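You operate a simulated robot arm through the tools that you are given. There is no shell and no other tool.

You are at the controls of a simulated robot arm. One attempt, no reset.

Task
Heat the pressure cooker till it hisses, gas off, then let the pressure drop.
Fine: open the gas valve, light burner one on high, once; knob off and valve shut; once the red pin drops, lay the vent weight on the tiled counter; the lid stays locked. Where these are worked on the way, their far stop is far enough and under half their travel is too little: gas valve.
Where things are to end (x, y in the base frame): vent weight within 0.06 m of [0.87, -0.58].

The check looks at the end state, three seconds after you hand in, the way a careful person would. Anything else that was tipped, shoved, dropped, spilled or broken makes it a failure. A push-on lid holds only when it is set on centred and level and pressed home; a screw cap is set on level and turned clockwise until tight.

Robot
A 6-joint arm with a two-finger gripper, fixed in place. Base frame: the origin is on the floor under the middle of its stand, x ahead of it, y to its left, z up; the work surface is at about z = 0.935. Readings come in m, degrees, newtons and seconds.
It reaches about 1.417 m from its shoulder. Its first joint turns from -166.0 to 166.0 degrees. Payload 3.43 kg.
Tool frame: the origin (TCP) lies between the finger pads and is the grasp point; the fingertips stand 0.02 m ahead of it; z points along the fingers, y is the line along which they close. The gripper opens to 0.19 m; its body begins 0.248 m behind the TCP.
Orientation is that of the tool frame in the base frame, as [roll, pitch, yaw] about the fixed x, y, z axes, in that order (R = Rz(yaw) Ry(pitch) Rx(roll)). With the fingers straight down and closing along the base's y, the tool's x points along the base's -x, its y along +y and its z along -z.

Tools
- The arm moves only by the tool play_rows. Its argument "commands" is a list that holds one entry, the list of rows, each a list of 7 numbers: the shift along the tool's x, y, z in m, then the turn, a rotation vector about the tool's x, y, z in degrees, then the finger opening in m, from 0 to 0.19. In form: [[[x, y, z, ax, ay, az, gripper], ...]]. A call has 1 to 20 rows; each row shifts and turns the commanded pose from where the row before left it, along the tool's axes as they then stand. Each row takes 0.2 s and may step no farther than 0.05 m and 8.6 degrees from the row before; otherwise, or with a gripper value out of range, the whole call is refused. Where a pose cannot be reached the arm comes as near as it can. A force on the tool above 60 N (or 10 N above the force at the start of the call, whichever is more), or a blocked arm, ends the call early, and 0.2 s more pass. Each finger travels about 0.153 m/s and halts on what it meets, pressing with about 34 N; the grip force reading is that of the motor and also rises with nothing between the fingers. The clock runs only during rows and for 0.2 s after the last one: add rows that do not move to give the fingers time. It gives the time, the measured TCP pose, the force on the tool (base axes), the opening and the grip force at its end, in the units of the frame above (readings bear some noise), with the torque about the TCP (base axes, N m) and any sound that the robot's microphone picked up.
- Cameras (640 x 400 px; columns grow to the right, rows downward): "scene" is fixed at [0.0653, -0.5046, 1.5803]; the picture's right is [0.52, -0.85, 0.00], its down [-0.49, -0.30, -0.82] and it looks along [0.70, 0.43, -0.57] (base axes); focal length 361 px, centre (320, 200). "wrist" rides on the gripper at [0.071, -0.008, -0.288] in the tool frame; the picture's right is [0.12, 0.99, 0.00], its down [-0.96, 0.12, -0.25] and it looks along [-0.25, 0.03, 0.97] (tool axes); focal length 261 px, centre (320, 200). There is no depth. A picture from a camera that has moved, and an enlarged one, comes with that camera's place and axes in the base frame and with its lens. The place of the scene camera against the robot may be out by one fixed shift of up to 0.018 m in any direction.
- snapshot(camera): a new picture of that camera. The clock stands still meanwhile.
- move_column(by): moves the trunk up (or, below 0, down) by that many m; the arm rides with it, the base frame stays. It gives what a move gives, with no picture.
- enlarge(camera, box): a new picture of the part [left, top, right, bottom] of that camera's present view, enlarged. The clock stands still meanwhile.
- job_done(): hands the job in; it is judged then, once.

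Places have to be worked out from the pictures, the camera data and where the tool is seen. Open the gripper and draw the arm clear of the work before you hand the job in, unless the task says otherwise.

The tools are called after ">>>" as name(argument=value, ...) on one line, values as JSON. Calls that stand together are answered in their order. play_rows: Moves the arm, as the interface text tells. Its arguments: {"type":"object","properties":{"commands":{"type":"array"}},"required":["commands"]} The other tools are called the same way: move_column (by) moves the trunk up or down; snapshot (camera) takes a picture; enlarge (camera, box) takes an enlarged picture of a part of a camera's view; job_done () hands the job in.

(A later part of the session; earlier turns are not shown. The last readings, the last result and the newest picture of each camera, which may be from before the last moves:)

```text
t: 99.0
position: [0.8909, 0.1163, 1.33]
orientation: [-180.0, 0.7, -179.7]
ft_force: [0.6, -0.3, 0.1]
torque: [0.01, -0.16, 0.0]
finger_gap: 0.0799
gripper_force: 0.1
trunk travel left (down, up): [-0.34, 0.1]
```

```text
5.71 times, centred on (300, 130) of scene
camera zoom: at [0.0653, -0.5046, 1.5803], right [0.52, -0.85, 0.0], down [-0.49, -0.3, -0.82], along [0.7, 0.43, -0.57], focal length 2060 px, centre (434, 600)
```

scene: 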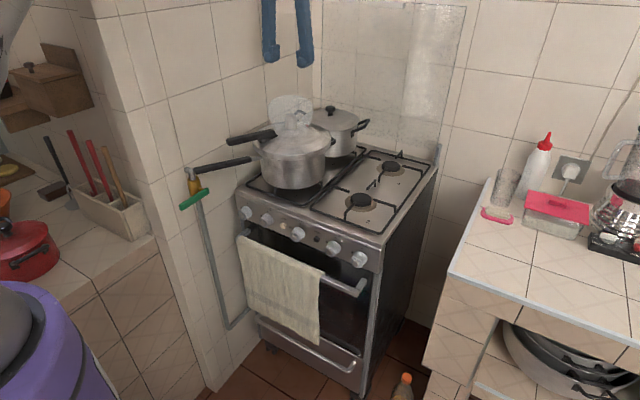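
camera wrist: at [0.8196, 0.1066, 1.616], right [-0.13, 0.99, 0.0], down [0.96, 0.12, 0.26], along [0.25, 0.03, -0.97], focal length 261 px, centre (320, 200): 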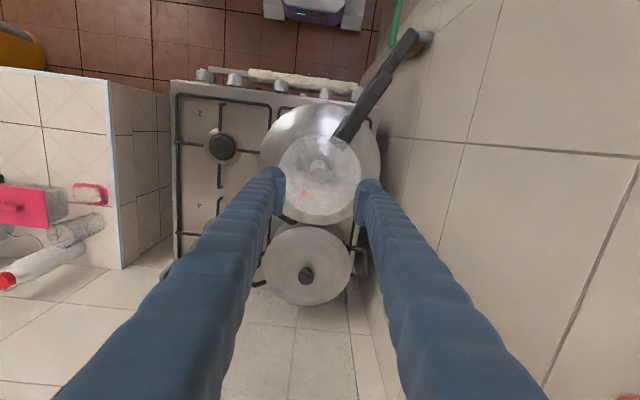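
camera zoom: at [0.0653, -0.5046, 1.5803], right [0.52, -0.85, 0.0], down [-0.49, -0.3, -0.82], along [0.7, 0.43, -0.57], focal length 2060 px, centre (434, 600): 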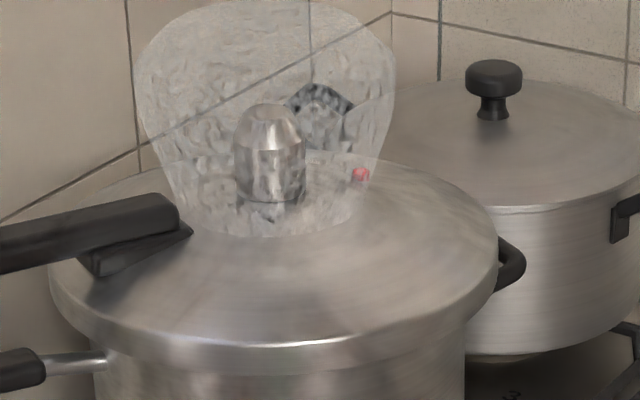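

The pin is back at exactly its starting pixel position (dropped). Some steam remains, so I'll wait a bit longer above before touching the weight.

>>> play_rows(commands=[[[0, 0, 0, 0, 0, 0, 0.08], [0, 0, 0, 0, 0, 0, 0.08], [0, 0, 0, 0, 0, 0, 0.08], [0, 0, 0, 0, 0, 0, 0.08], [0, 0, 0, 0, 0, 0, 0.08], [0, 0, 0, 0, 0, 0, 0.08], [0, 0, 0, 0, 0, 0, 0.08], [0, 0, 0, 0, 0, 0, 0.08], [0, 0, 0, 0, 0, 0, 0.08], [0, 0, 0, 0, 0, 0, 0.08], [0, 0, 0, 0, 0, 0, 0.08], [0, 0, 0, 0, 0, 0, 0.08], [0, 0, 0, 0, 0, 0, 0.08], [0, 0, 0, 0, 0, 0, 0.08], [0, 0, 0, 0, 0, 0, 0.08], [0, 0, 0, 0, 0, 0, 0.08], [0, 0, 0, 0, 0, 0, 0.08], [0, 0, 0, 0, 0, 0, 0.08], [0, 0, 0, 0, 0, 0, 0.08], [0, 0, 0, 0, 0, 0, 0.08]]])

>>> play_rows(commands=[[[0, 0, 0, 0, 0, 0, 0.08], [0, 0, 0, 0, 0, 0, 0.08], [0, 0, 0, 0, 0, 0, 0.08], [0, 0, 0, 0, 0, 0, 0.08], [0, 0, 0, 0, 0, 0, 0.08], [0, 0, 0, 0, 0, 0, 0.08], [0, 0, 0, 0, 0, 0, 0.08], [0, 0, 0, 0, 0, 0, 0.08], [0, 0, 0, 0, 0, 0, 0.08], [0, 0, 0, 0, 0, 0, 0.08], [0, 0, 0, 0, 0, 0, 0.08], [0, 0, 0, 0, 0, 0, 0.08], [0, 0, 0, 0, 0, 0, 0.08], [0, 0, 0, 0, 0, 0, 0.08], [0, 0, 0, 0, 0, 0, 0.08], [0, 0, 0, 0, 0, 0, 0.08], [0, 0, 0, 0, 0, 0, 0.08], [0, 0, 0, 0, 0, 0, 0.08], [0, 0, 0, 0, 0, 0, 0.08], [0, 0, 0, 0, 0, 0, 0.08]]])

>>> enlarge(camera="scene", box=[250, 95, 350, 165])

>>> enlarge(camera="wrist", box=[250, 90, 410, 230])

```text
t: 103.2
position: [0.894, 0.1147, 1.3281]
orientation: [-179.9, 0.3, -179.6]
ft_force: [-0.4, 0.2, -0.5]
torque: [-0.03, 0.0, 0.0]
finger_gap: 0.0802
gripper_force: 0.0
trunk travel left (down, up): [-0.34, 0.1]
```

```text
t: 107.4
position: [0.894, 0.1171, 1.3279]
orientation: [-180.0, 0.4, -179.7]
ft_force: [0.2, 0.3, -0.7]
torque: [0.0, 0.0, 0.02]
finger_gap: 0.0802
gripper_force: 0.1
trunk travel left (down, up): [-0.34, 0.1]
```

```text
5.71 times, centred on (300, 130) of scene
camera zoom: at [0.0653, -0.5046, 1.5803], right [0.52, -0.85, 0.0], down [-0.49, -0.3, -0.82], along [0.7, 0.43, -0.57], focal length 2060 px, centre (434, 600)
```

zoom: 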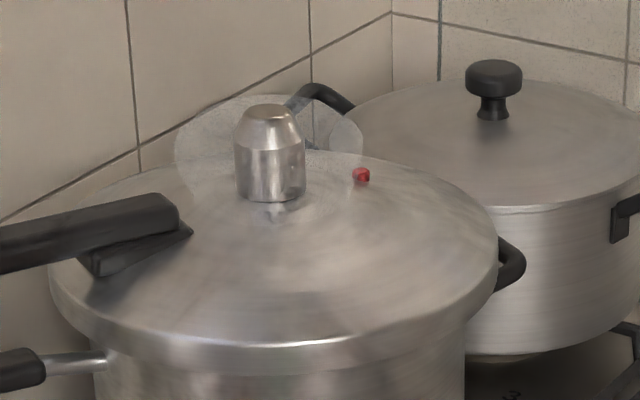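

```text
2.86 times, centred on (330, 160) of wrist
camera zoom: at [0.8222, 0.1066, 1.6138], right [-0.13, 0.99, 0.0], down [0.96, 0.12, 0.25], along [0.25, 0.03, -0.97], focal length 745 px, centre (291, 314)
```

zoom: 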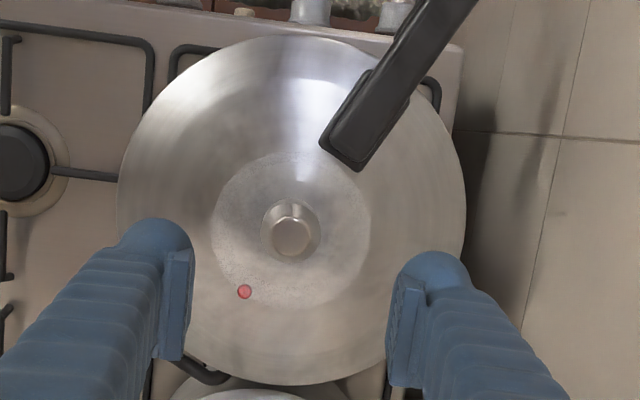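

Steam is back to its starting wisp and the pin is down. The weight's centre is at (0.8915, 0.114), directly under the gripper, so I'll descend with open fingers to z≈1.145.

>>> play_rows(commands=[[[0.001, -0.0015, 0.04, 0, 0, 0, 0.08], [0, 0, 0.04, 0, 0, 0, 0.08], [0, 0, 0.04, 0, 0, 0, 0.08], [0, 0, 0.03, 0, 0, 0, 0.08], [0, 0, 0.02, 0, 0, 0, 0.08], [0, 0, 0.013, 0, 0, 0, 0.08], [0, 0, 0, 0, 0, 0, 0.08]]])

>>> enlarge(camera="wrist", box=[240, 130, 400, 250])

>>> enlarge(camera="scene", box=[250, 80, 370, 165])

```text
t: 109.0
position: [0.8937, 0.1134, 1.1437]
orientation: [-180.0, 0.3, -179.7]
ft_force: [0.1, -0.1, 0.2]
torque: [0.0, -0.01, -0.02]
finger_gap: 0.0799
gripper_force: 0.0
trunk travel left (down, up): [-0.34, 0.1]
```

```text
3.33 times, centred on (320, 190) of wrist
camera zoom: at [0.8227, 0.1049, 1.4303], right [-0.13, 0.99, 0.0], down [0.96, 0.12, 0.25], along [0.25, 0.03, -0.97], focal length 869 px, centre (320, 233)
```

zoom: 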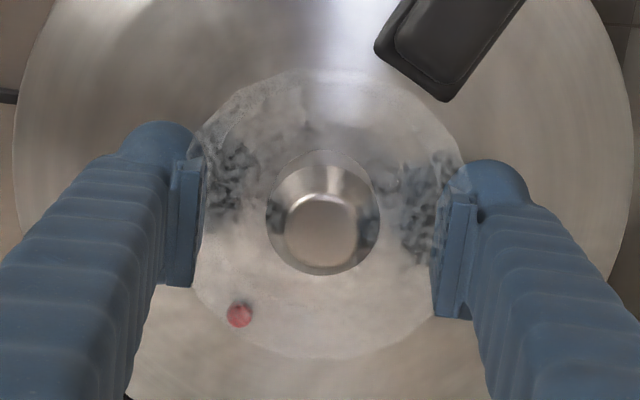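

```text
4.71 times, centred on (310, 122) of scene
camera zoom: at [0.0653, -0.5046, 1.5803], right [0.52, -0.85, 0.0], down [-0.49, -0.3, -0.82], along [0.7, 0.43, -0.57], focal length 1697 px, centre (367, 565)
```

zoom: 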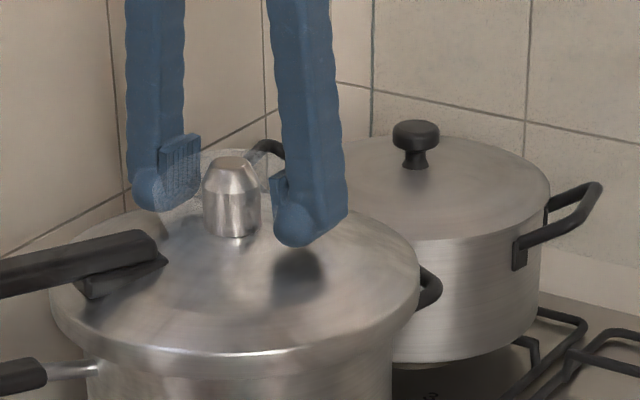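

The weight is centred between the pads. I'll close gently and then lift straight up.

>>> play_rows(commands=[[[0, 0.001, 0, 0, 0, 0, 0.06], [0, 0, 0, 0, 0, 0, 0.045], [0, 0, 0, 0, 0, 0, 0.034], [0, 0, 0, 0, 0, 0, 0.03], [0, 0, 0, 0, 0, 0, 0.03]]])

>>> enlarge(camera="wrist", box=[240, 130, 400, 250])

```text
t: 110.2
position: [0.8941, 0.1154, 1.1436]
orientation: [-179.9, 0.4, -179.6]
ft_force: [0.8, 0.5, 0.3]
torque: [0.0, 0.02, 0.02]
finger_gap: 0.0367
gripper_force: 34.4
trunk travel left (down, up): [-0.34, 0.1]
```

```text
3.33 times, centred on (320, 190) of wrist
camera zoom: at [0.8226, 0.106, 1.4302], right [-0.13, 0.99, 0.0], down [0.96, 0.12, 0.25], along [0.25, 0.03, -0.97], focal length 869 px, centre (320, 233)
```

zoom: 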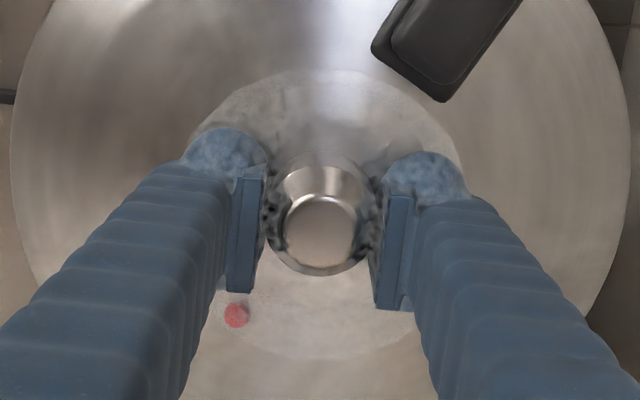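

The grip holds the weight at 0.037 m. I'll lift straight up slowly and verify it comes free.

>>> play_rows(commands=[[[0, 0, -0.01, 0, 0, 0, 0.03], [0, 0, -0.01, 0, 0, 0, 0.03], [0, 0, -0.015, 0, 0, 0, 0.03], [0, 0, -0.02, 0, 0, 0, 0.03], [0, 0, -0.025, 0, 0, 0, 0.03], [0, 0, -0.03, 0, 0, 0, 0.03], [0, 0, -0.03, 0, 0, 0, 0.03]]])

>>> snapshot(camera="scene")

>>> enlarge(camera="scene", box=[240, 50, 370, 165])

>>> enlarge(camera="wrist", box=[240, 130, 400, 250])

```text
t: 111.8
position: [0.8917, 0.1156, 1.2865]
orientation: [-179.9, 0.5, -179.8]
ft_force: [-0.2, 0.2, -1.2]
torque: [0.04, -0.03, -0.04]
finger_gap: 0.0365
gripper_force: 34.0
trunk travel left (down, up): [-0.34, 0.1]
```

```text
taken
```

scene: 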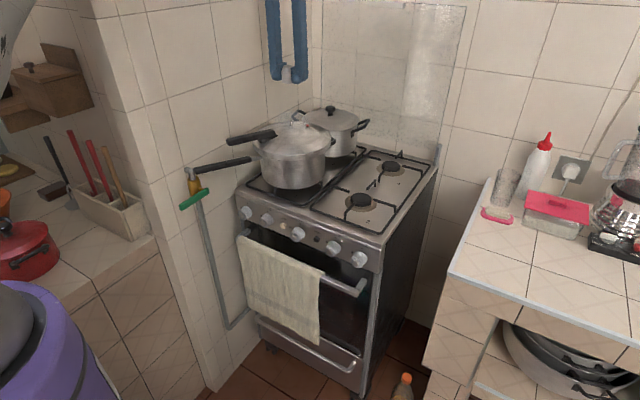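

```text
3.48 times, centred on (305, 108) of scene
camera zoom: at [0.0653, -0.5046, 1.5803], right [0.52, -0.85, 0.0], down [-0.49, -0.3, -0.82], along [0.7, 0.43, -0.57], focal length 1254 px, centre (372, 522)
```

zoom: 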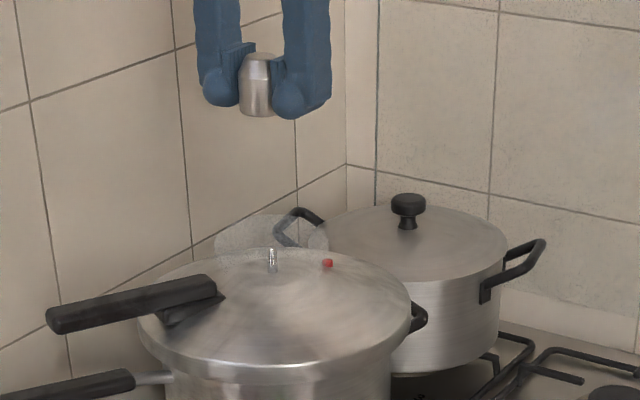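

```text
3.33 times, centred on (320, 190) of wrist
camera zoom: at [0.821, 0.1065, 1.5715], right [-0.13, 0.99, 0.0], down [0.96, 0.12, 0.25], along [0.25, 0.03, -0.97], focal length 869 px, centre (320, 233)
```

zoom: 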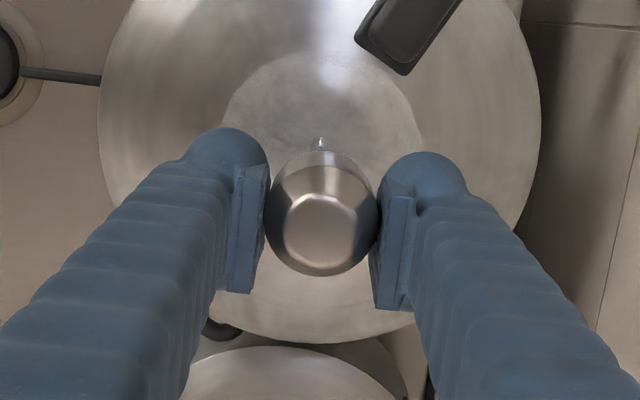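

The weight is lifted cleanly off the nozzle, with the lid and pin undisturbed. I'll carry it at this height over to the counter above (0.87, -0.58).

>>> play_rows(commands=[[[0.0015, -0.0464, 0, 0, 0, 0, 0.03], [0.0015, -0.0464, 0, 0, 0, 0, 0.03], [0.0015, -0.0464, 0, 0, 0, 0, 0.03], [0.0015, -0.0464, 0, 0, 0, 0, 0.03], [0.0015, -0.0464, 0, 0, 0, 0, 0.03], [0.0015, -0.0464, 0, 0, 0, 0, 0.03], [0.0015, -0.0464, 0, 0, 0, 0, 0.03], [0.0015, -0.0464, 0, 0, 0, 0, 0.03], [0.0015, -0.0464, 0, 0, 0, 0, 0.03], [0.0015, -0.0464, 0, 0, 0, 0, 0.03], [0.0015, -0.0464, 0, 0, 0, 0, 0.03], [0.0015, -0.0464, 0, 0, 0, 0, 0.03], [0.0015, -0.0464, 0, 0, 0, 0, 0.03], [0.0015, -0.0464, 0, 0, 0, 0, 0.03], [0.0015, -0.0464, 0, 0, 0, 0, 0.03], [0, 0, 0, 0, 0, 0, 0.03]]])

>>> snapshot(camera="wrist")

>>> snapshot(camera="scene")

```text
t: 115.2
position: [0.8211, -0.5328, 1.2662]
orientation: [-180.0, 0.5, -179.5]
ft_force: [0.0, 0.6, 0.6]
torque: [-0.17, -0.01, 0.02]
finger_gap: 0.0365
gripper_force: 33.9
out of reach, approached as far as the arm can: row 12, 13, 14, 15
trunk travel left (down, up): [-0.34, 0.1]
```

```text
taken
camera wrist: at [0.7497, -0.5428, 1.5525], right [-0.13, 0.99, 0.0], down [0.96, 0.12, 0.26], along [0.25, 0.03, -0.97], focal length 261 px, centre (320, 200)
```

wrist: 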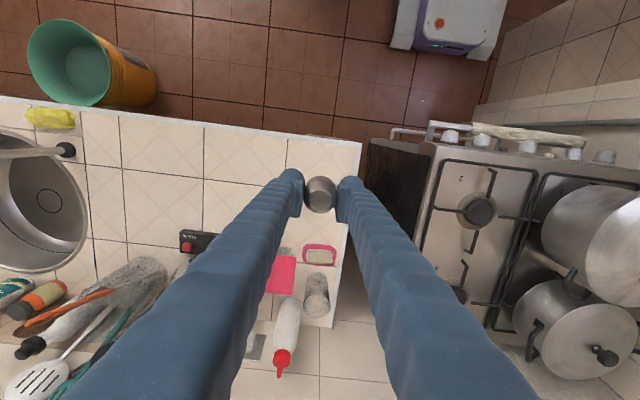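

```text
taken
```

scene: 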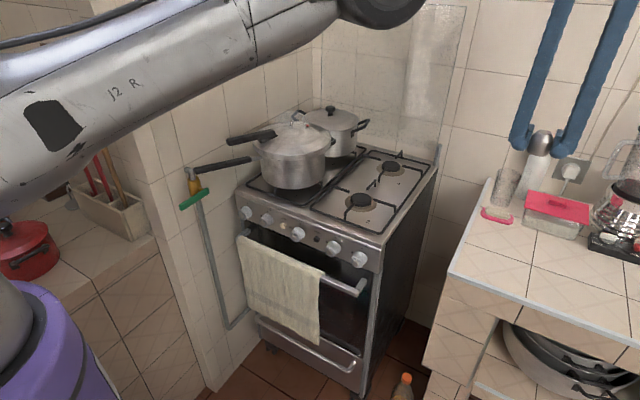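

The arm hit its outer reach at this height, so I'll descend first where the counter is clear, then shift to the target.

>>> play_rows(commands=[[[0, 0, 0.04, 0, 0, 0, 0.03], [0, 0, 0.04, 0, 0, 0, 0.03], [0, 0, 0.04, 0, 0, 0, 0.03], [0, 0, 0.04, 0, 0, 0, 0.03], [-0.0245, -0.0236, 0.01, 0, 0, 0, 0.03], [-0.0245, -0.0236, 0.01, 0, 0, 0, 0.03], [0, 0, 0, 0, 0, 0, 0.03]]])

>>> snapshot(camera="wrist")

>>> enlarge(camera="scene", box=[420, 130, 640, 320])

```text
t: 116.8
position: [0.8524, -0.5639, 1.0884]
orientation: [-180.0, 0.4, -179.6]
ft_force: [0.5, 0.7, -1.5]
torque: [0.03, 0.1, 0.0]
finger_gap: 0.0365
gripper_force: 33.5
out of reach, approached as far as the arm can: row 6
trunk travel left (down, up): [-0.34, 0.1]
```

```text
taken
camera wrist: at [0.7817, -0.5742, 1.375], right [-0.12, 0.99, 0.0], down [0.96, 0.12, 0.25], along [0.25, 0.03, -0.97], focal length 261 px, centre (320, 200)
```

wrist: 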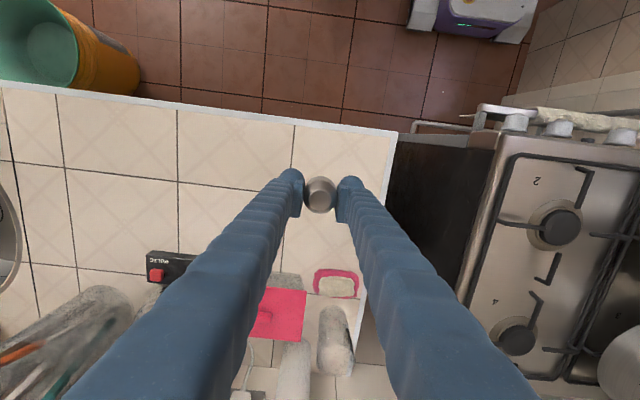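

```text
2.11 times, centred on (530, 225) of scene
camera zoom: at [0.0653, -0.5046, 1.5803], right [0.52, -0.85, 0.0], down [-0.49, -0.3, -0.82], along [0.7, 0.43, -0.57], focal length 759 px, centre (-122, 147)
```

zoom: 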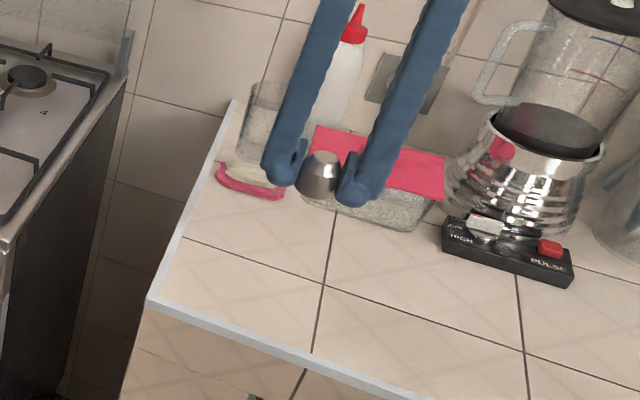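

The weight is over the clear part of the counter, about 2.4 cm from the target. I'll descend further, shift onto the target, and stop a few centimetres above the surface.

>>> play_rows(commands=[[[0, 0, 0.035, 0, 0, 0, 0.03], [-0.008, -0.008, 0.03, 0, 0, 0, 0.03], [-0.008, -0.008, 0.02, 0, 0, 0, 0.03], [0, 0, 0.01, 0, 0, 0, 0.03], [0, 0, 0, 0, 0, 0, 0.03]]])

>>> snapshot(camera="wrist")

>>> enlarge(camera="scene", box=[450, 180, 600, 300])

```text
t: 118.0
position: [0.8578, -0.5744, 0.9951]
orientation: [180.0, 0.4, -179.7]
ft_force: [0.8, -0.2, -0.3]
torque: [0.0, 0.0, -0.01]
finger_gap: 0.0368
gripper_force: 34.0
out of reach, approached as far as the arm can: row 2, 3
trunk travel left (down, up): [-0.34, 0.1]
```

```text
taken
camera wrist: at [0.7859, -0.5827, 1.281], right [-0.12, 0.99, 0.0], down [0.96, 0.12, 0.25], along [0.25, 0.03, -0.97], focal length 261 px, centre (320, 200)
```

wrist: 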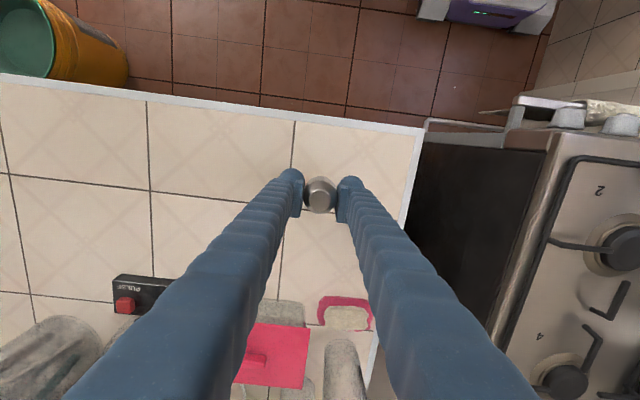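

```text
3.33 times, centred on (525, 240) of scene
camera zoom: at [0.0653, -0.5046, 1.5803], right [0.52, -0.85, 0.0], down [-0.49, -0.3, -0.82], along [0.7, 0.43, -0.57], focal length 1202 px, centre (-363, 67)
```

zoom: 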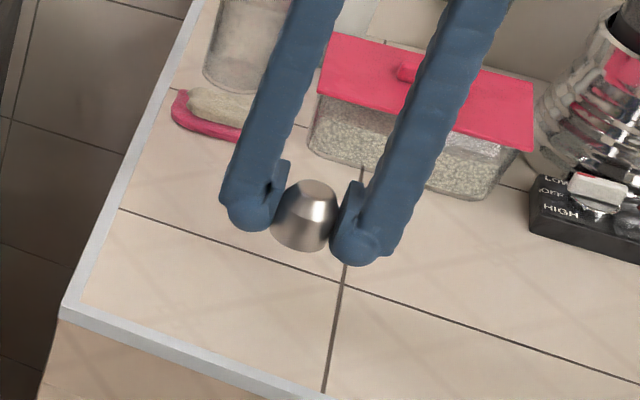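

The TCP is within 1.4 cm of the target and the weight's base should be about 3 cm above the counter. I'll lower in small steps and watch the vertical force for contact.

>>> play_rows(commands=[[[0, 0, 0.01, 0, 0, 0, 0.03], [0, 0, 0.008, 0, 0, 0, 0.03], [0, 0, 0.004, 0, 0, 0, 0.03], [0, 0, 0, 0, 0, 0, 0.03]]])

>>> enlarge(camera="scene", box=[470, 200, 570, 280])

```text
t: 119.0
position: [0.8584, -0.5728, 0.9739]
orientation: [180.0, 0.4, -179.7]
ft_force: [0.0, -0.2, -0.8]
torque: [-0.03, -0.01, -0.02]
finger_gap: 0.0366
gripper_force: 33.7
trunk travel left (down, up): [-0.34, 0.1]
```

```text
5.00 times, centred on (520, 240) of scene
camera zoom: at [0.0653, -0.5046, 1.5803], right [0.52, -0.85, 0.0], down [-0.49, -0.3, -0.82], along [0.7, 0.43, -0.57], focal length 1803 px, centre (-680, 0)
```

zoom: 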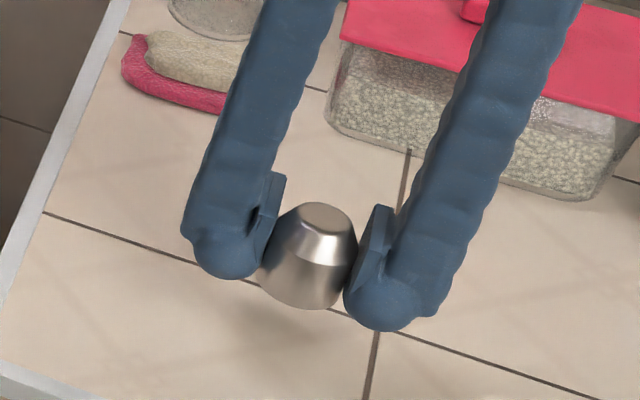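

No contact yet at z=0.974. I'll continue in 2–3 mm steps.

>>> play_rows(commands=[[[0, 0, 0.003, 0, 0, 0, 0.03], [0, 0, 0.002, 0, 0, 0, 0.03], [0, 0, 0, 0, 0, 0, 0.03]]])

>>> play_rows(commands=[[[0, 0, 0.002, 0, 0, 0, 0.03], [0, 0, 0, 0, 0, 0, 0.03]]])

>>> enlarge(camera="scene", box=[470, 200, 570, 280])

```text
t: 119.8
position: [0.8584, -0.5726, 0.9687]
orientation: [180.0, 0.3, -179.7]
ft_force: [-0.8, 0.5, 0.1]
torque: [0.01, -0.01, 0.0]
finger_gap: 0.0367
gripper_force: 34.0
trunk travel left (down, up): [-0.34, 0.1]
```

```text
t: 120.4
position: [0.8585, -0.5728, 0.9664]
orientation: [180.0, 0.4, -179.7]
ft_force: [-0.2, 0.2, -1.2]
torque: [0.0, 0.01, -0.01]
finger_gap: 0.0365
gripper_force: 34.0
trunk travel left (down, up): [-0.34, 0.1]
```

```text
5.00 times, centred on (520, 240) of scene
camera zoom: at [0.0653, -0.5046, 1.5803], right [0.52, -0.85, 0.0], down [-0.49, -0.3, -0.82], along [0.7, 0.43, -0.57], focal length 1803 px, centre (-680, 0)
```

zoom: 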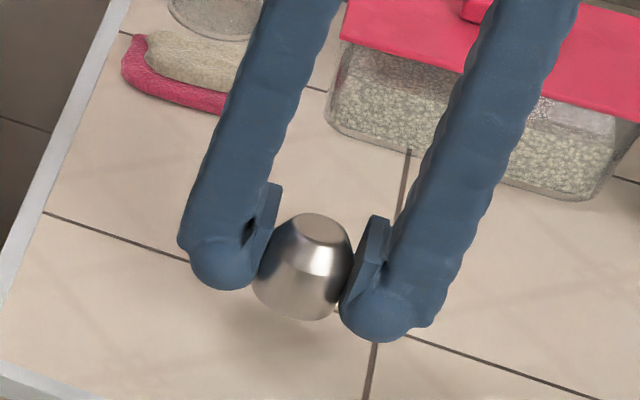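

Still no contact at z=0.966, so I'll keep lowering in 2 mm steps.

>>> play_rows(commands=[[[0, 0, 0.002, 0, 0, 0, 0.03], [0, 0, 0.002, 0, 0, 0, 0.03], [0, 0, 0, 0, 0, 0, 0.03]]])

>>> play_rows(commands=[[[0, 0, 0.002, 0, 0, 0, 0.03], [0, 0, 0, 0, 0, 0, 0.03]]])

>>> enlarge(camera="scene", box=[470, 200, 570, 280])

```text
t: 121.2
position: [0.8569, -0.5724, 0.9632]
orientation: [180.0, 0.4, -179.6]
ft_force: [-0.1, 0.4, -1.4]
torque: [-0.04, 0.0, 0.02]
finger_gap: 0.0368
gripper_force: 33.9
trunk travel left (down, up): [-0.34, 0.1]
```

```text
t: 121.8
position: [0.8568, -0.5736, 0.9609]
orientation: [179.9, 0.4, -179.7]
ft_force: [0.2, -0.2, -0.5]
torque: [0.02, 0.0, -0.02]
finger_gap: 0.0368
gripper_force: 33.8
trunk travel left (down, up): [-0.34, 0.1]
```

```text
5.00 times, centred on (520, 240) of scene
camera zoom: at [0.0653, -0.5046, 1.5803], right [0.52, -0.85, 0.0], down [-0.49, -0.3, -0.82], along [0.7, 0.43, -0.57], focal length 1803 px, centre (-680, 0)
```

zoom: 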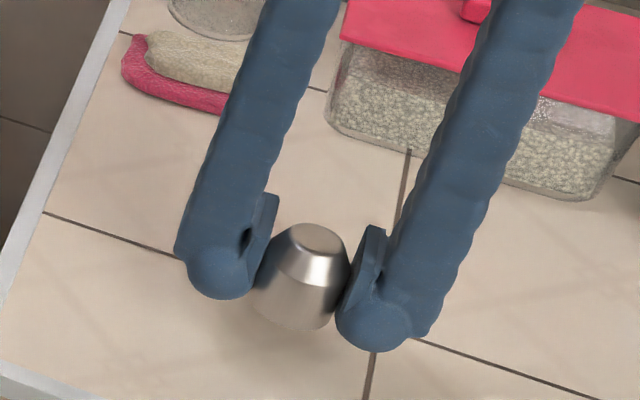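

No contact yet at z=0.961; the fingertips are about 6 mm above the counter. I'll continue cautiously in 1.5–2 mm steps.

>>> play_rows(commands=[[[0, 0, 0.002, 0, 0, 0, 0.03], [0, 0, 0, 0, 0, 0, 0.03]]])

>>> play_rows(commands=[[[0, 0, 0.0015, 0, 0, 0, 0.03], [0, 0, 0, 0, 0, 0, 0.03]]])

>>> enlarge(camera="scene", box=[470, 200, 570, 280])

>>> enlarge(camera="wrist", box=[260, 140, 380, 240])

```text
t: 122.4
position: [0.8564, -0.5725, 0.9589]
orientation: [180.0, 0.5, -179.8]
ft_force: [-0.1, 0.5, -0.6]
torque: [0.01, -0.02, 0.04]
finger_gap: 0.0368
gripper_force: 33.5
trunk travel left (down, up): [-0.34, 0.1]
```

```text
t: 123.0
position: [0.8576, -0.5725, 0.9571]
orientation: [-180.0, 0.4, -179.8]
ft_force: [-0.7, 1.1, 0.0]
torque: [-0.05, -0.02, 0.02]
finger_gap: 0.0369
gripper_force: 33.9
trunk travel left (down, up): [-0.34, 0.1]
```

```text
5.00 times, centred on (520, 240) of scene
camera zoom: at [0.0653, -0.5046, 1.5803], right [0.52, -0.85, 0.0], down [-0.49, -0.3, -0.82], along [0.7, 0.43, -0.57], focal length 1803 px, centre (-680, 0)
```

zoom: 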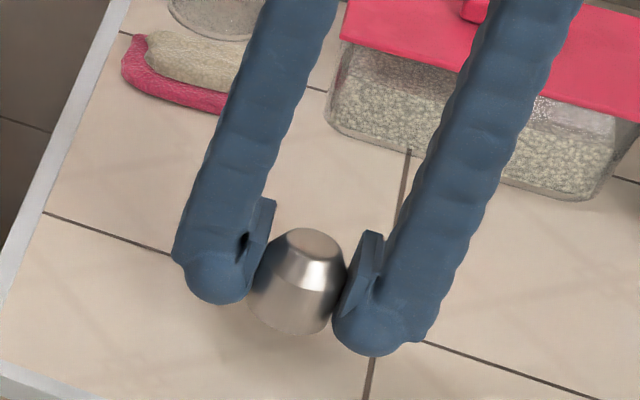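

```text
4.00 times, centred on (320, 190) of wrist
camera zoom: at [0.7859, -0.5823, 1.2433], right [-0.13, 0.99, 0.0], down [0.96, 0.12, 0.25], along [0.25, 0.03, -0.97], focal length 1043 px, centre (320, 240)
```

zoom: 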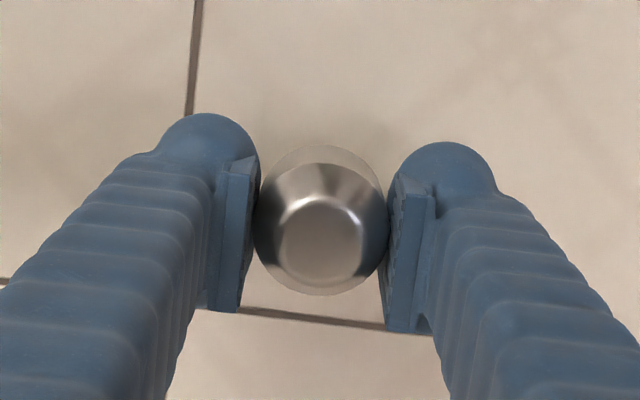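

The weight's base is level with or slightly below the fingertips, so contact should be close. I'll lower another 1.5 mm at a time.

>>> play_rows(commands=[[[0, 0, 0.0015, 0, 0, 0, 0.03], [0, 0, 0, 0, 0, 0, 0.03]]])

>>> play_rows(commands=[[[0, 0, 0.0015, 0, 0, 0, 0.03], [0, 0, 0, 0, 0, 0, 0.03]]])

```text
t: 123.6
position: [0.8566, -0.5733, 0.9552]
orientation: [180.0, 0.4, -179.7]
ft_force: [0.3, -0.5, -0.7]
torque: [-0.04, -0.02, 0.04]
finger_gap: 0.0367
gripper_force: 33.6
trunk travel left (down, up): [-0.34, 0.1]
```

```text
t: 124.2
position: [0.8567, -0.5738, 0.9539]
orientation: [-179.9, 0.4, -179.7]
ft_force: [0.7, 0.5, 0.3]
torque: [0.0, 0.02, 0.0]
finger_gap: 0.0367
gripper_force: 33.7
trunk travel left (down, up): [-0.34, 0.1]
```

Still free at z=0.954, so the counter is a little lower than 0.935 here. I'll continue.

>>> play_rows(commands=[[[0, 0, 0.0015, 0, 0, 0, 0.03], [0, 0, 0, 0, 0, 0, 0.03]]])

>>> play_rows(commands=[[[0, 0, 0.0015, 0, 0, 0, 0.03], [0, 0, 0, 0, 0, 0, 0.03]]])

>>> enlarge(camera="scene", box=[490, 220, 550, 280])

```text
t: 124.8
position: [0.8564, -0.5731, 0.9528]
orientation: [-180.0, 0.4, -179.8]
ft_force: [0.3, -0.2, -0.4]
torque: [-0.01, -0.02, 0.01]
finger_gap: 0.037
gripper_force: 34.4
trunk travel left (down, up): [-0.34, 0.1]
```

```text
t: 125.4
position: [0.8581, -0.5734, 0.9519]
orientation: [-180.0, 0.4, -179.7]
ft_force: [0.0, 0.5, -0.8]
torque: [-0.02, 0.02, 0.01]
finger_gap: 0.0366
gripper_force: 34.4
trunk travel left (down, up): [-0.34, 0.1]
```

```text
6.67 times, centred on (520, 250) of scene
camera zoom: at [0.0653, -0.5046, 1.5803], right [0.52, -0.85, 0.0], down [-0.49, -0.3, -0.82], along [0.7, 0.43, -0.57], focal length 2404 px, centre (-1013, -133)
```

zoom: 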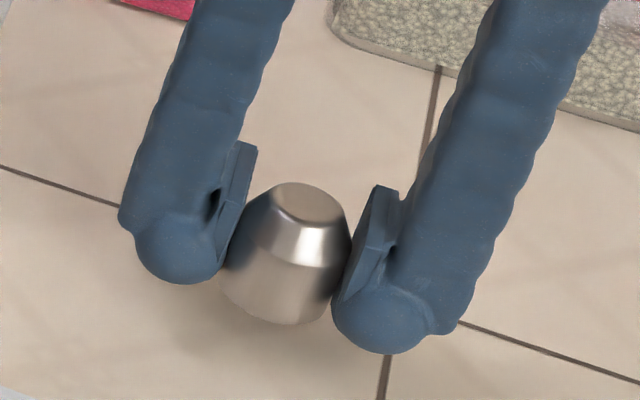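

Still a slight gap. I'll continue downward in small steps until the force reading changes.

>>> play_rows(commands=[[[0, 0, 0.0015, 0, 0, 0, 0.03], [0, 0, 0.0015, 0, 0, 0, 0.03], [0, 0, 0, 0, 0, 0, 0.03]]])

>>> play_rows(commands=[[[0, 0, 0.0015, 0, 0, 0, 0.03], [0, 0, 0, 0, 0, 0, 0.03]]])

```text
t: 126.2
position: [0.8579, -0.5742, 0.949]
orientation: [-180.0, 0.4, -179.6]
ft_force: [-0.1, 0.0, -1.0]
torque: [0.0, 0.01, -0.01]
finger_gap: 0.0364
gripper_force: 33.7
trunk travel left (down, up): [-0.34, 0.1]
```

```text
t: 126.8
position: [0.8568, -0.5731, 0.9474]
orientation: [180.0, 0.3, -179.7]
ft_force: [-1.0, 0.3, -1.1]
torque: [0.0, -0.03, 0.02]
finger_gap: 0.0367
gripper_force: 34.1
trunk travel left (down, up): [-0.34, 0.1]
```

Triangulating the counter corner from the wrist views gives z≈0.912, so about 1 cm remains. I'll lower 6 mm in small rows, then continue more finely.

>>> play_rows(commands=[[[0, 0, 0.002, 0, 0, 0, 0.03], [0, 0, 0.002, 0, 0, 0, 0.03], [0, 0, 0.002, 0, 0, 0, 0.03], [0, 0, 0, 0, 0, 0, 0.03]]])

>>> play_rows(commands=[[[0, 0, 0.0015, 0, 0, 0, 0.03], [0, 0, 0, 0, 0, 0, 0.03]]])

>>> enlarge(camera="scene", box=[490, 220, 550, 280])

```text
t: 127.8
position: [0.8568, -0.5732, 0.9409]
orientation: [-180.0, 0.4, -179.8]
ft_force: [-0.1, -0.8, -1.4]
torque: [-0.04, 0.03, -0.03]
finger_gap: 0.0366
gripper_force: 33.7
trunk travel left (down, up): [-0.34, 0.1]
```

```text
t: 128.4
position: [0.8577, -0.5724, 0.9398]
orientation: [180.0, 0.4, -179.8]
ft_force: [0.1, 0.0, -0.5]
torque: [-0.04, 0.03, -0.02]
finger_gap: 0.0368
gripper_force: 34.4
trunk travel left (down, up): [-0.34, 0.1]
```

```text
6.67 times, centred on (520, 250) of scene
camera zoom: at [0.0653, -0.5046, 1.5803], right [0.52, -0.85, 0.0], down [-0.49, -0.3, -0.82], along [0.7, 0.43, -0.57], focal length 2404 px, centre (-1013, -133)
```

zoom: 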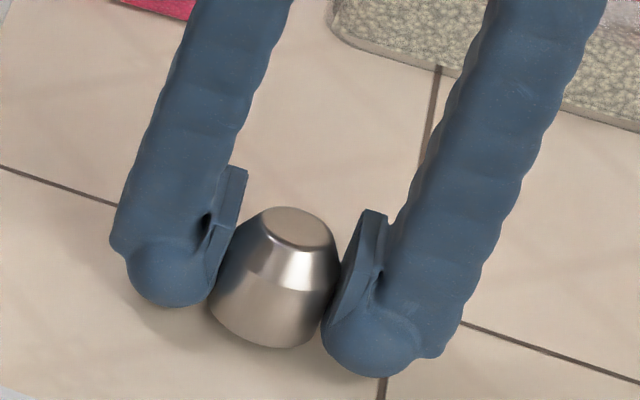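

The shadow has closed up under the base, so contact is very near. I'll continue in 1.5 mm steps.

>>> play_rows(commands=[[[0, 0, 0.0015, 0, 0, 0, 0.03], [0, 0, 0, 0, 0, 0, 0.03]]])

>>> play_rows(commands=[[[0, 0, 0.0015, 0, 0, 0, 0.03], [0, 0, 0, 0, 0, 0, 0.03]]])

>>> play_rows(commands=[[[0, 0, 0.001, 0, 0, 0, 0.03], [0, 0, 0, 0, 0, 0, 0.03]]])

```text
t: 129.0
position: [0.857, -0.5733, 0.9368]
orientation: [-180.0, 0.3, -179.7]
ft_force: [-0.6, 0.4, -1.1]
torque: [0.03, -0.01, 0.03]
finger_gap: 0.0368
gripper_force: 33.7
trunk travel left (down, up): [-0.34, 0.1]
```

```text
t: 129.6
position: [0.857, -0.5731, 0.9355]
orientation: [-179.9, 0.4, -179.7]
ft_force: [0.6, 0.7, -1.3]
torque: [-0.04, 0.0, 0.03]
finger_gap: 0.0368
gripper_force: 34.2
trunk travel left (down, up): [-0.34, 0.1]
```

```text
t: 130.2
position: [0.8579, -0.5733, 0.9348]
orientation: [179.9, 0.3, -179.7]
ft_force: [-0.1, 0.4, -1.1]
torque: [0.01, 0.03, 0.0]
finger_gap: 0.0369
gripper_force: 34.4
trunk travel left (down, up): [-0.34, 0.1]
```

Still no contact force at z=0.935. I'll take finer steps and look at the shadow again.

>>> play_rows(commands=[[[0, 0, 0.001, 0, 0, 0, 0.03], [0, 0, 0, 0, 0, 0, 0.03]]])

>>> play_rows(commands=[[[0, 0, 0.001, 0, 0, 0, 0.03], [0, 0, 0, 0, 0, 0, 0.03]]])

>>> play_rows(commands=[[[0, 0, 0.001, 0, 0, 0, 0.03], [0, 0, 0, 0, 0, 0, 0.03]]])

>>> enlarge(camera="scene", box=[490, 220, 550, 280])

```text
t: 130.8
position: [0.8564, -0.5729, 0.9349]
orientation: [180.0, 0.4, -179.7]
ft_force: [-0.4, -0.2, -1.1]
torque: [-0.01, 0.01, -0.02]
finger_gap: 0.0367
gripper_force: 34.1
trunk travel left (down, up): [-0.34, 0.1]
```

```text
t: 131.4
position: [0.8589, -0.5743, 0.9334]
orientation: [180.0, 0.4, -179.7]
ft_force: [0.5, 0.5, -1.3]
torque: [0.01, -0.01, -0.01]
finger_gap: 0.0368
gripper_force: 34.1
trunk travel left (down, up): [-0.34, 0.1]
```

```text
t: 132.0
position: [0.8577, -0.5733, 0.9333]
orientation: [179.8, 0.3, -179.7]
ft_force: [0.2, 0.1, -0.7]
torque: [0.0, 0.01, 0.0]
finger_gap: 0.0368
gripper_force: 34.0
trunk travel left (down, up): [-0.34, 0.1]
```

```text
6.67 times, centred on (520, 250) of scene
camera zoom: at [0.0653, -0.5046, 1.5803], right [0.52, -0.85, 0.0], down [-0.49, -0.3, -0.82], along [0.7, 0.43, -0.57], focal length 2404 px, centre (-1013, -133)
```

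zoom: 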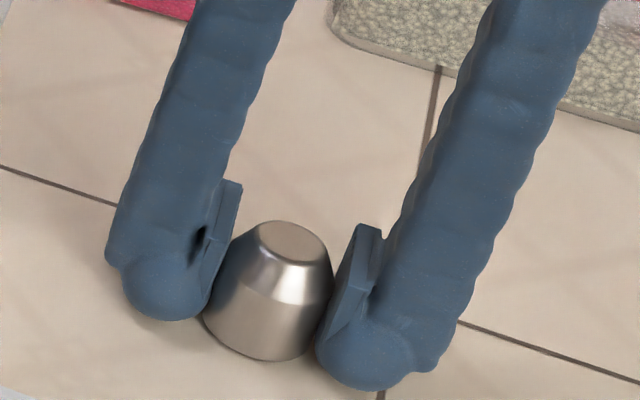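

The base is almost touching, with a thin contact shadow. I'll take a few more 1 mm steps.

>>> play_rows(commands=[[[0, 0, 0.001, 0, 0, 0, 0.03], [0, 0, 0, 0, 0, 0, 0.03]]])

>>> play_rows(commands=[[[0, 0, 0.001, 0, 0, 0, 0.03], [0, 0, 0, 0, 0, 0, 0.03]]])

>>> play_rows(commands=[[[0, 0, 0.001, 0, 0, 0, 0.03], [0, 0, 0, 0, 0, 0, 0.03]]])

>>> enlarge(camera="scene", box=[490, 220, 550, 280])

```text
t: 132.6
position: [0.8565, -0.5739, 0.9319]
orientation: [180.0, 0.3, -179.7]
ft_force: [-0.5, 0.8, -1.1]
torque: [0.0, 0.01, 0.0]
finger_gap: 0.0369
gripper_force: 34.0
trunk travel left (down, up): [-0.34, 0.1]
```

```text
t: 133.2
position: [0.8575, -0.5724, 0.9299]
orientation: [-179.9, 0.4, -179.6]
ft_force: [-0.2, -0.2, -0.2]
torque: [-0.03, -0.01, 0.01]
finger_gap: 0.0368
gripper_force: 33.6
trunk travel left (down, up): [-0.34, 0.1]
```

```text
t: 133.8
position: [0.8582, -0.574, 0.9303]
orientation: [-179.9, 0.6, -179.7]
ft_force: [1.5, 0.8, 5.0]
torque: [-0.01, 0.04, -0.01]
finger_gap: 0.0367
gripper_force: 33.9
trunk travel left (down, up): [-0.34, 0.1]
```

```text
6.67 times, centred on (520, 250) of scene
camera zoom: at [0.0653, -0.5046, 1.5803], right [0.52, -0.85, 0.0], down [-0.49, -0.3, -0.82], along [0.7, 0.43, -0.57], focal length 2404 px, centre (-1013, -133)
```

zoom: 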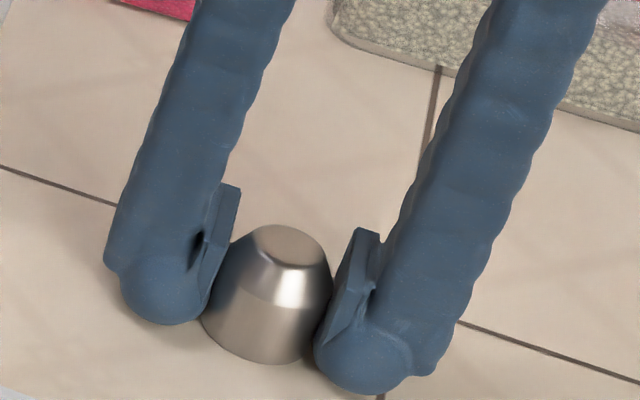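

Contact: the vertical force rose to about +5 N at z=0.930, so the weight is standing on the counter. I'll open the fingers slowly and then rise straight up.

>>> play_rows(commands=[[[0, 0, 0, 0, 0, 0, 0.04], [0, 0, 0, 0, 0, 0, 0.05], [0, 0, 0, 0, 0, 0, 0.065], [0, 0, 0, 0, 0, 0, 0.075], [0, 0, -0.015, 0, 0, 0, 0.075], [0, 0, -0.03, 0, 0, 0, 0.075], [0, 0, -0.04, 0, 0, 0, 0.075], [0, 0, -0.04, 0, 0, 0, 0.075]]])

>>> snapshot(camera="wrist")

>>> enlarge(camera="scene", box=[450, 180, 600, 300])

```text
t: 135.6
position: [0.8521, -0.5716, 1.0556]
orientation: [-179.9, 0.4, -179.7]
ft_force: [-0.4, 0.2, -0.3]
torque: [-0.01, -0.08, -0.01]
finger_gap: 0.0751
gripper_force: 0.1
out of reach, approached as far as the arm can: row 8
trunk travel left (down, up): [-0.34, 0.1]
```

```text
taken
camera wrist: at [0.7816, -0.5805, 1.3413], right [-0.12, 0.99, 0.0], down [0.96, 0.12, 0.26], along [0.25, 0.03, -0.97], focal length 261 px, centre (320, 200)
```

wrist: 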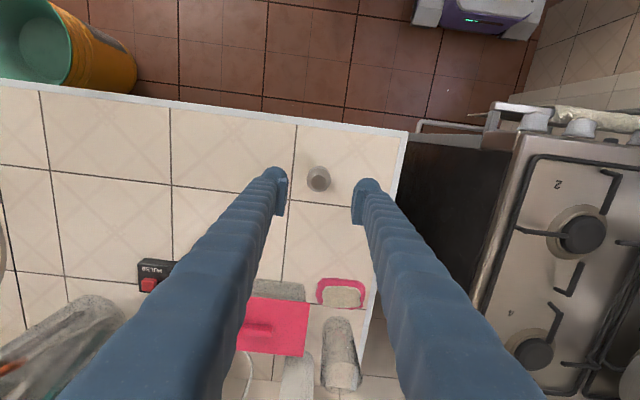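

```text
3.33 times, centred on (525, 240) of scene
camera zoom: at [0.0653, -0.5046, 1.5803], right [0.52, -0.85, 0.0], down [-0.49, -0.3, -0.82], along [0.7, 0.43, -0.57], focal length 1202 px, centre (-363, 67)
```

zoom: 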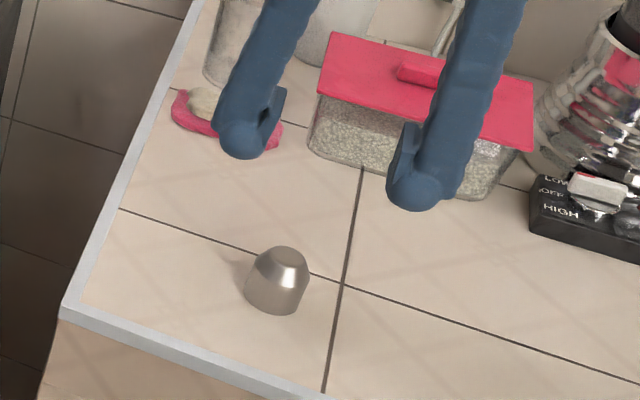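

The weight stands upright on the tiled counter at about (0.857, -0.573). I'll draw the arm back and up, clear of everything, and take final check pictures.

>>> play_rows(commands=[[[0.02, 0.01, -0.03, 0, 0, 0, 0.075], [0.025, 0.025, -0.03, 0, 0, 0, 0.075], [0.025, 0.025, -0.03, 0, 0, 0, 0.075], [0.025, 0.025, -0.03, 0, 0, 0, 0.075], [0.025, 0.025, -0.02, 0, 0, 0, 0.075], [0.025, 0.025, -0.02, 0, 0, 0, 0.075], [0.025, 0.025, -0.02, 0, 0, 0, 0.075], [0.025, 0.025, -0.02, 0, 0, 0, 0.075], [0.025, 0.025, 0, 0, 0, 0, 0.075], [0, 0, 0, 0, 0, 0, 0.075]]])

>>> snapshot(camera="scene")

>>> enlarge(camera="scene", box=[230, 195, 390, 280])

>>> enlarge(camera="scene", box=[170, 90, 370, 220])

>>> enlarge(camera="scene", box=[440, 120, 640, 290])

```text
t: 137.8
position: [0.6301, -0.3627, 1.2516]
orientation: [180.0, 0.4, -179.8]
ft_force: [0.8, 0.2, -0.8]
torque: [0.01, 0.08, 0.0]
finger_gap: 0.075
gripper_force: 0.0
trunk travel left (down, up): [-0.34, 0.1]
```

```text
taken
```

scene: 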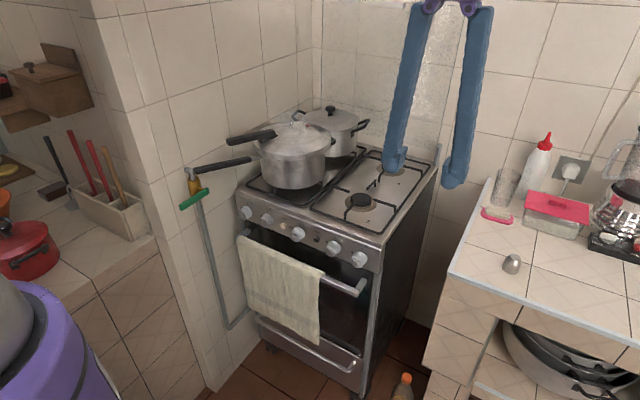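

```text
4.00 times, centred on (310, 238) of scene
camera zoom: at [0.0653, -0.5046, 1.5803], right [0.52, -0.85, 0.0], down [-0.49, -0.3, -0.82], along [0.7, 0.43, -0.57], focal length 1442 px, centre (360, 50)
```

zoom: 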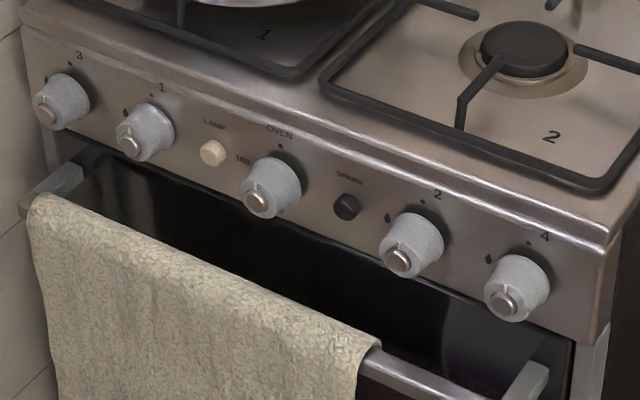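

```text
3.08 times, centred on (270, 155) of scene
camera zoom: at [0.0653, -0.5046, 1.5803], right [0.52, -0.85, 0.0], down [-0.49, -0.3, -0.82], along [0.7, 0.43, -0.57], focal length 1110 px, centre (474, 338)
```

zoom: 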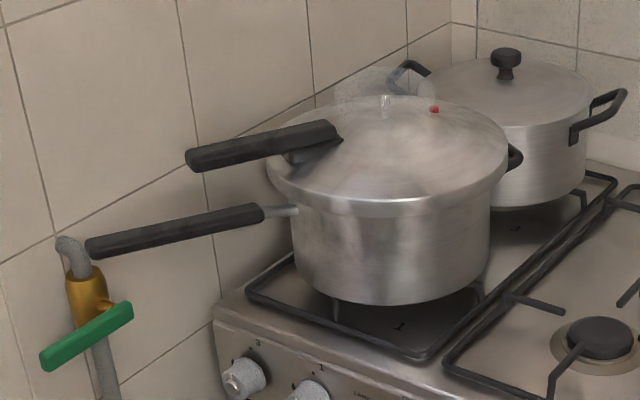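

```text
2.35 times, centred on (540, 205) of scene
camera zoom: at [0.0653, -0.5046, 1.5803], right [0.52, -0.85, 0.0], down [-0.49, -0.3, -0.82], along [0.7, 0.43, -0.57], focal length 848 px, centre (-198, 188)
```

zoom: 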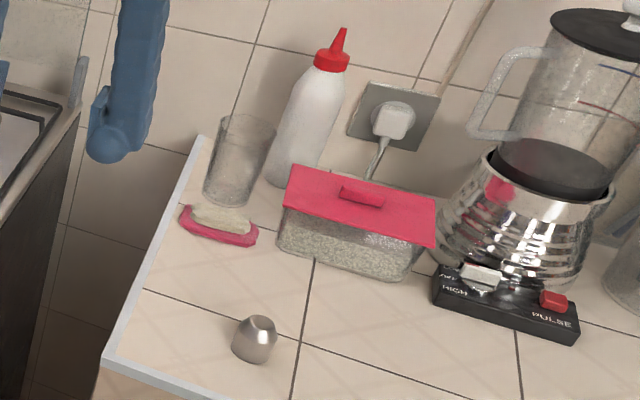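

Everything looks in order. One last close comparison of the knobs with the first picture, to be sure knob 1 is fully OFF and no other knob or button changed.

>>> enlarge(camera="scene", box=[230, 195, 330, 260])

>>> enlarge(camera="scene", box=[250, 95, 350, 165])

```text
6.15 times, centred on (280, 228) of scene
camera zoom: at [0.0653, -0.5046, 1.5803], right [0.52, -0.85, 0.0], down [-0.49, -0.3, -0.82], along [0.7, 0.43, -0.57], focal length 2219 px, centre (566, 31)
```

zoom: 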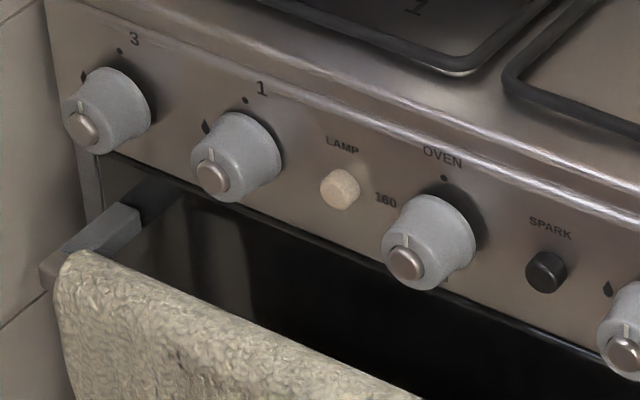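

```text
5.71 times, centred on (300, 130) of scene
camera zoom: at [0.0653, -0.5046, 1.5803], right [0.52, -0.85, 0.0], down [-0.49, -0.3, -0.82], along [0.7, 0.43, -0.57], focal length 2060 px, centre (434, 600)
```

zoom: 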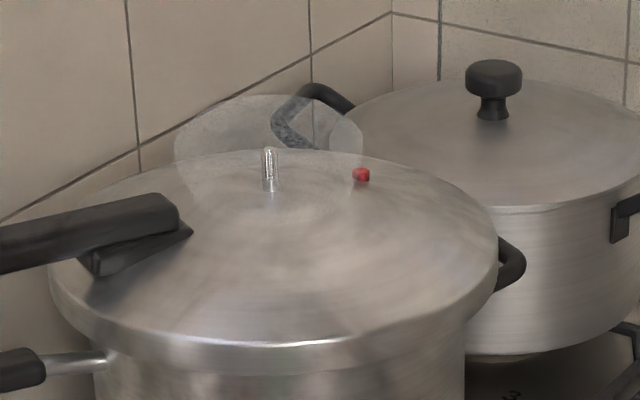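

Knob 1 appears displaced by a few pixels compared with the start (perhaps slightly pushed in). I'll magnify it to check its angle.

>>> enlarge(camera="scene", box=[255, 205, 285, 232])

>>> enlarge(camera="scene", box=[234, 198, 264, 225])

>>> enlarge(camera="scene", box=[320, 233, 350, 260])

```text
14.81 times, centred on (270, 218) of scene
camera zoom: at [0.0653, -0.5046, 1.5803], right [0.52, -0.85, 0.0], down [-0.49, -0.3, -0.82], along [0.7, 0.43, -0.57], focal length 5342 px, centre (1061, -74)
```

zoom: 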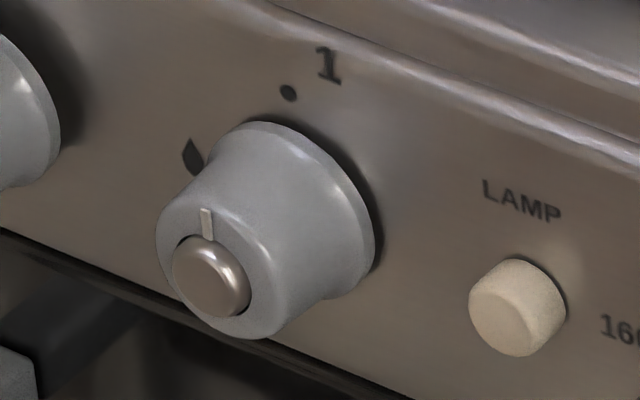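

```text
14.81 times, centred on (249, 212) of scene
camera zoom: at [0.0653, -0.5046, 1.5803], right [0.52, -0.85, 0.0], down [-0.49, -0.3, -0.82], along [0.7, 0.43, -0.57], focal length 5342 px, centre (1372, 30)
```

zoom: 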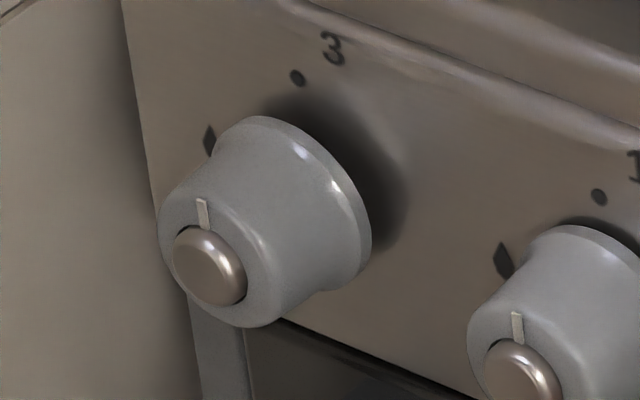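

```text
14.81 times, centred on (335, 246) of scene
camera zoom: at [0.0653, -0.5046, 1.5803], right [0.52, -0.85, 0.0], down [-0.49, -0.3, -0.82], along [0.7, 0.43, -0.57], focal length 5342 px, centre (98, -489)
```

zoom: 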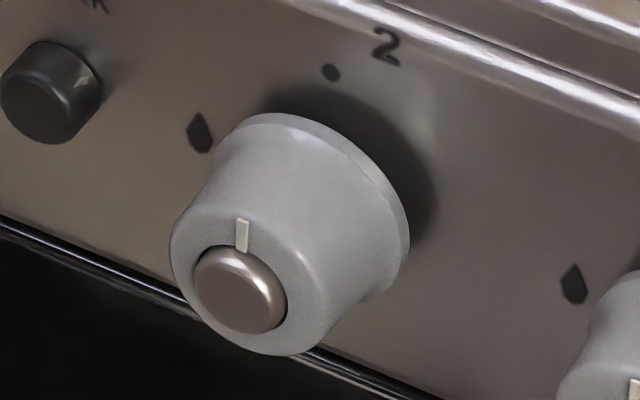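

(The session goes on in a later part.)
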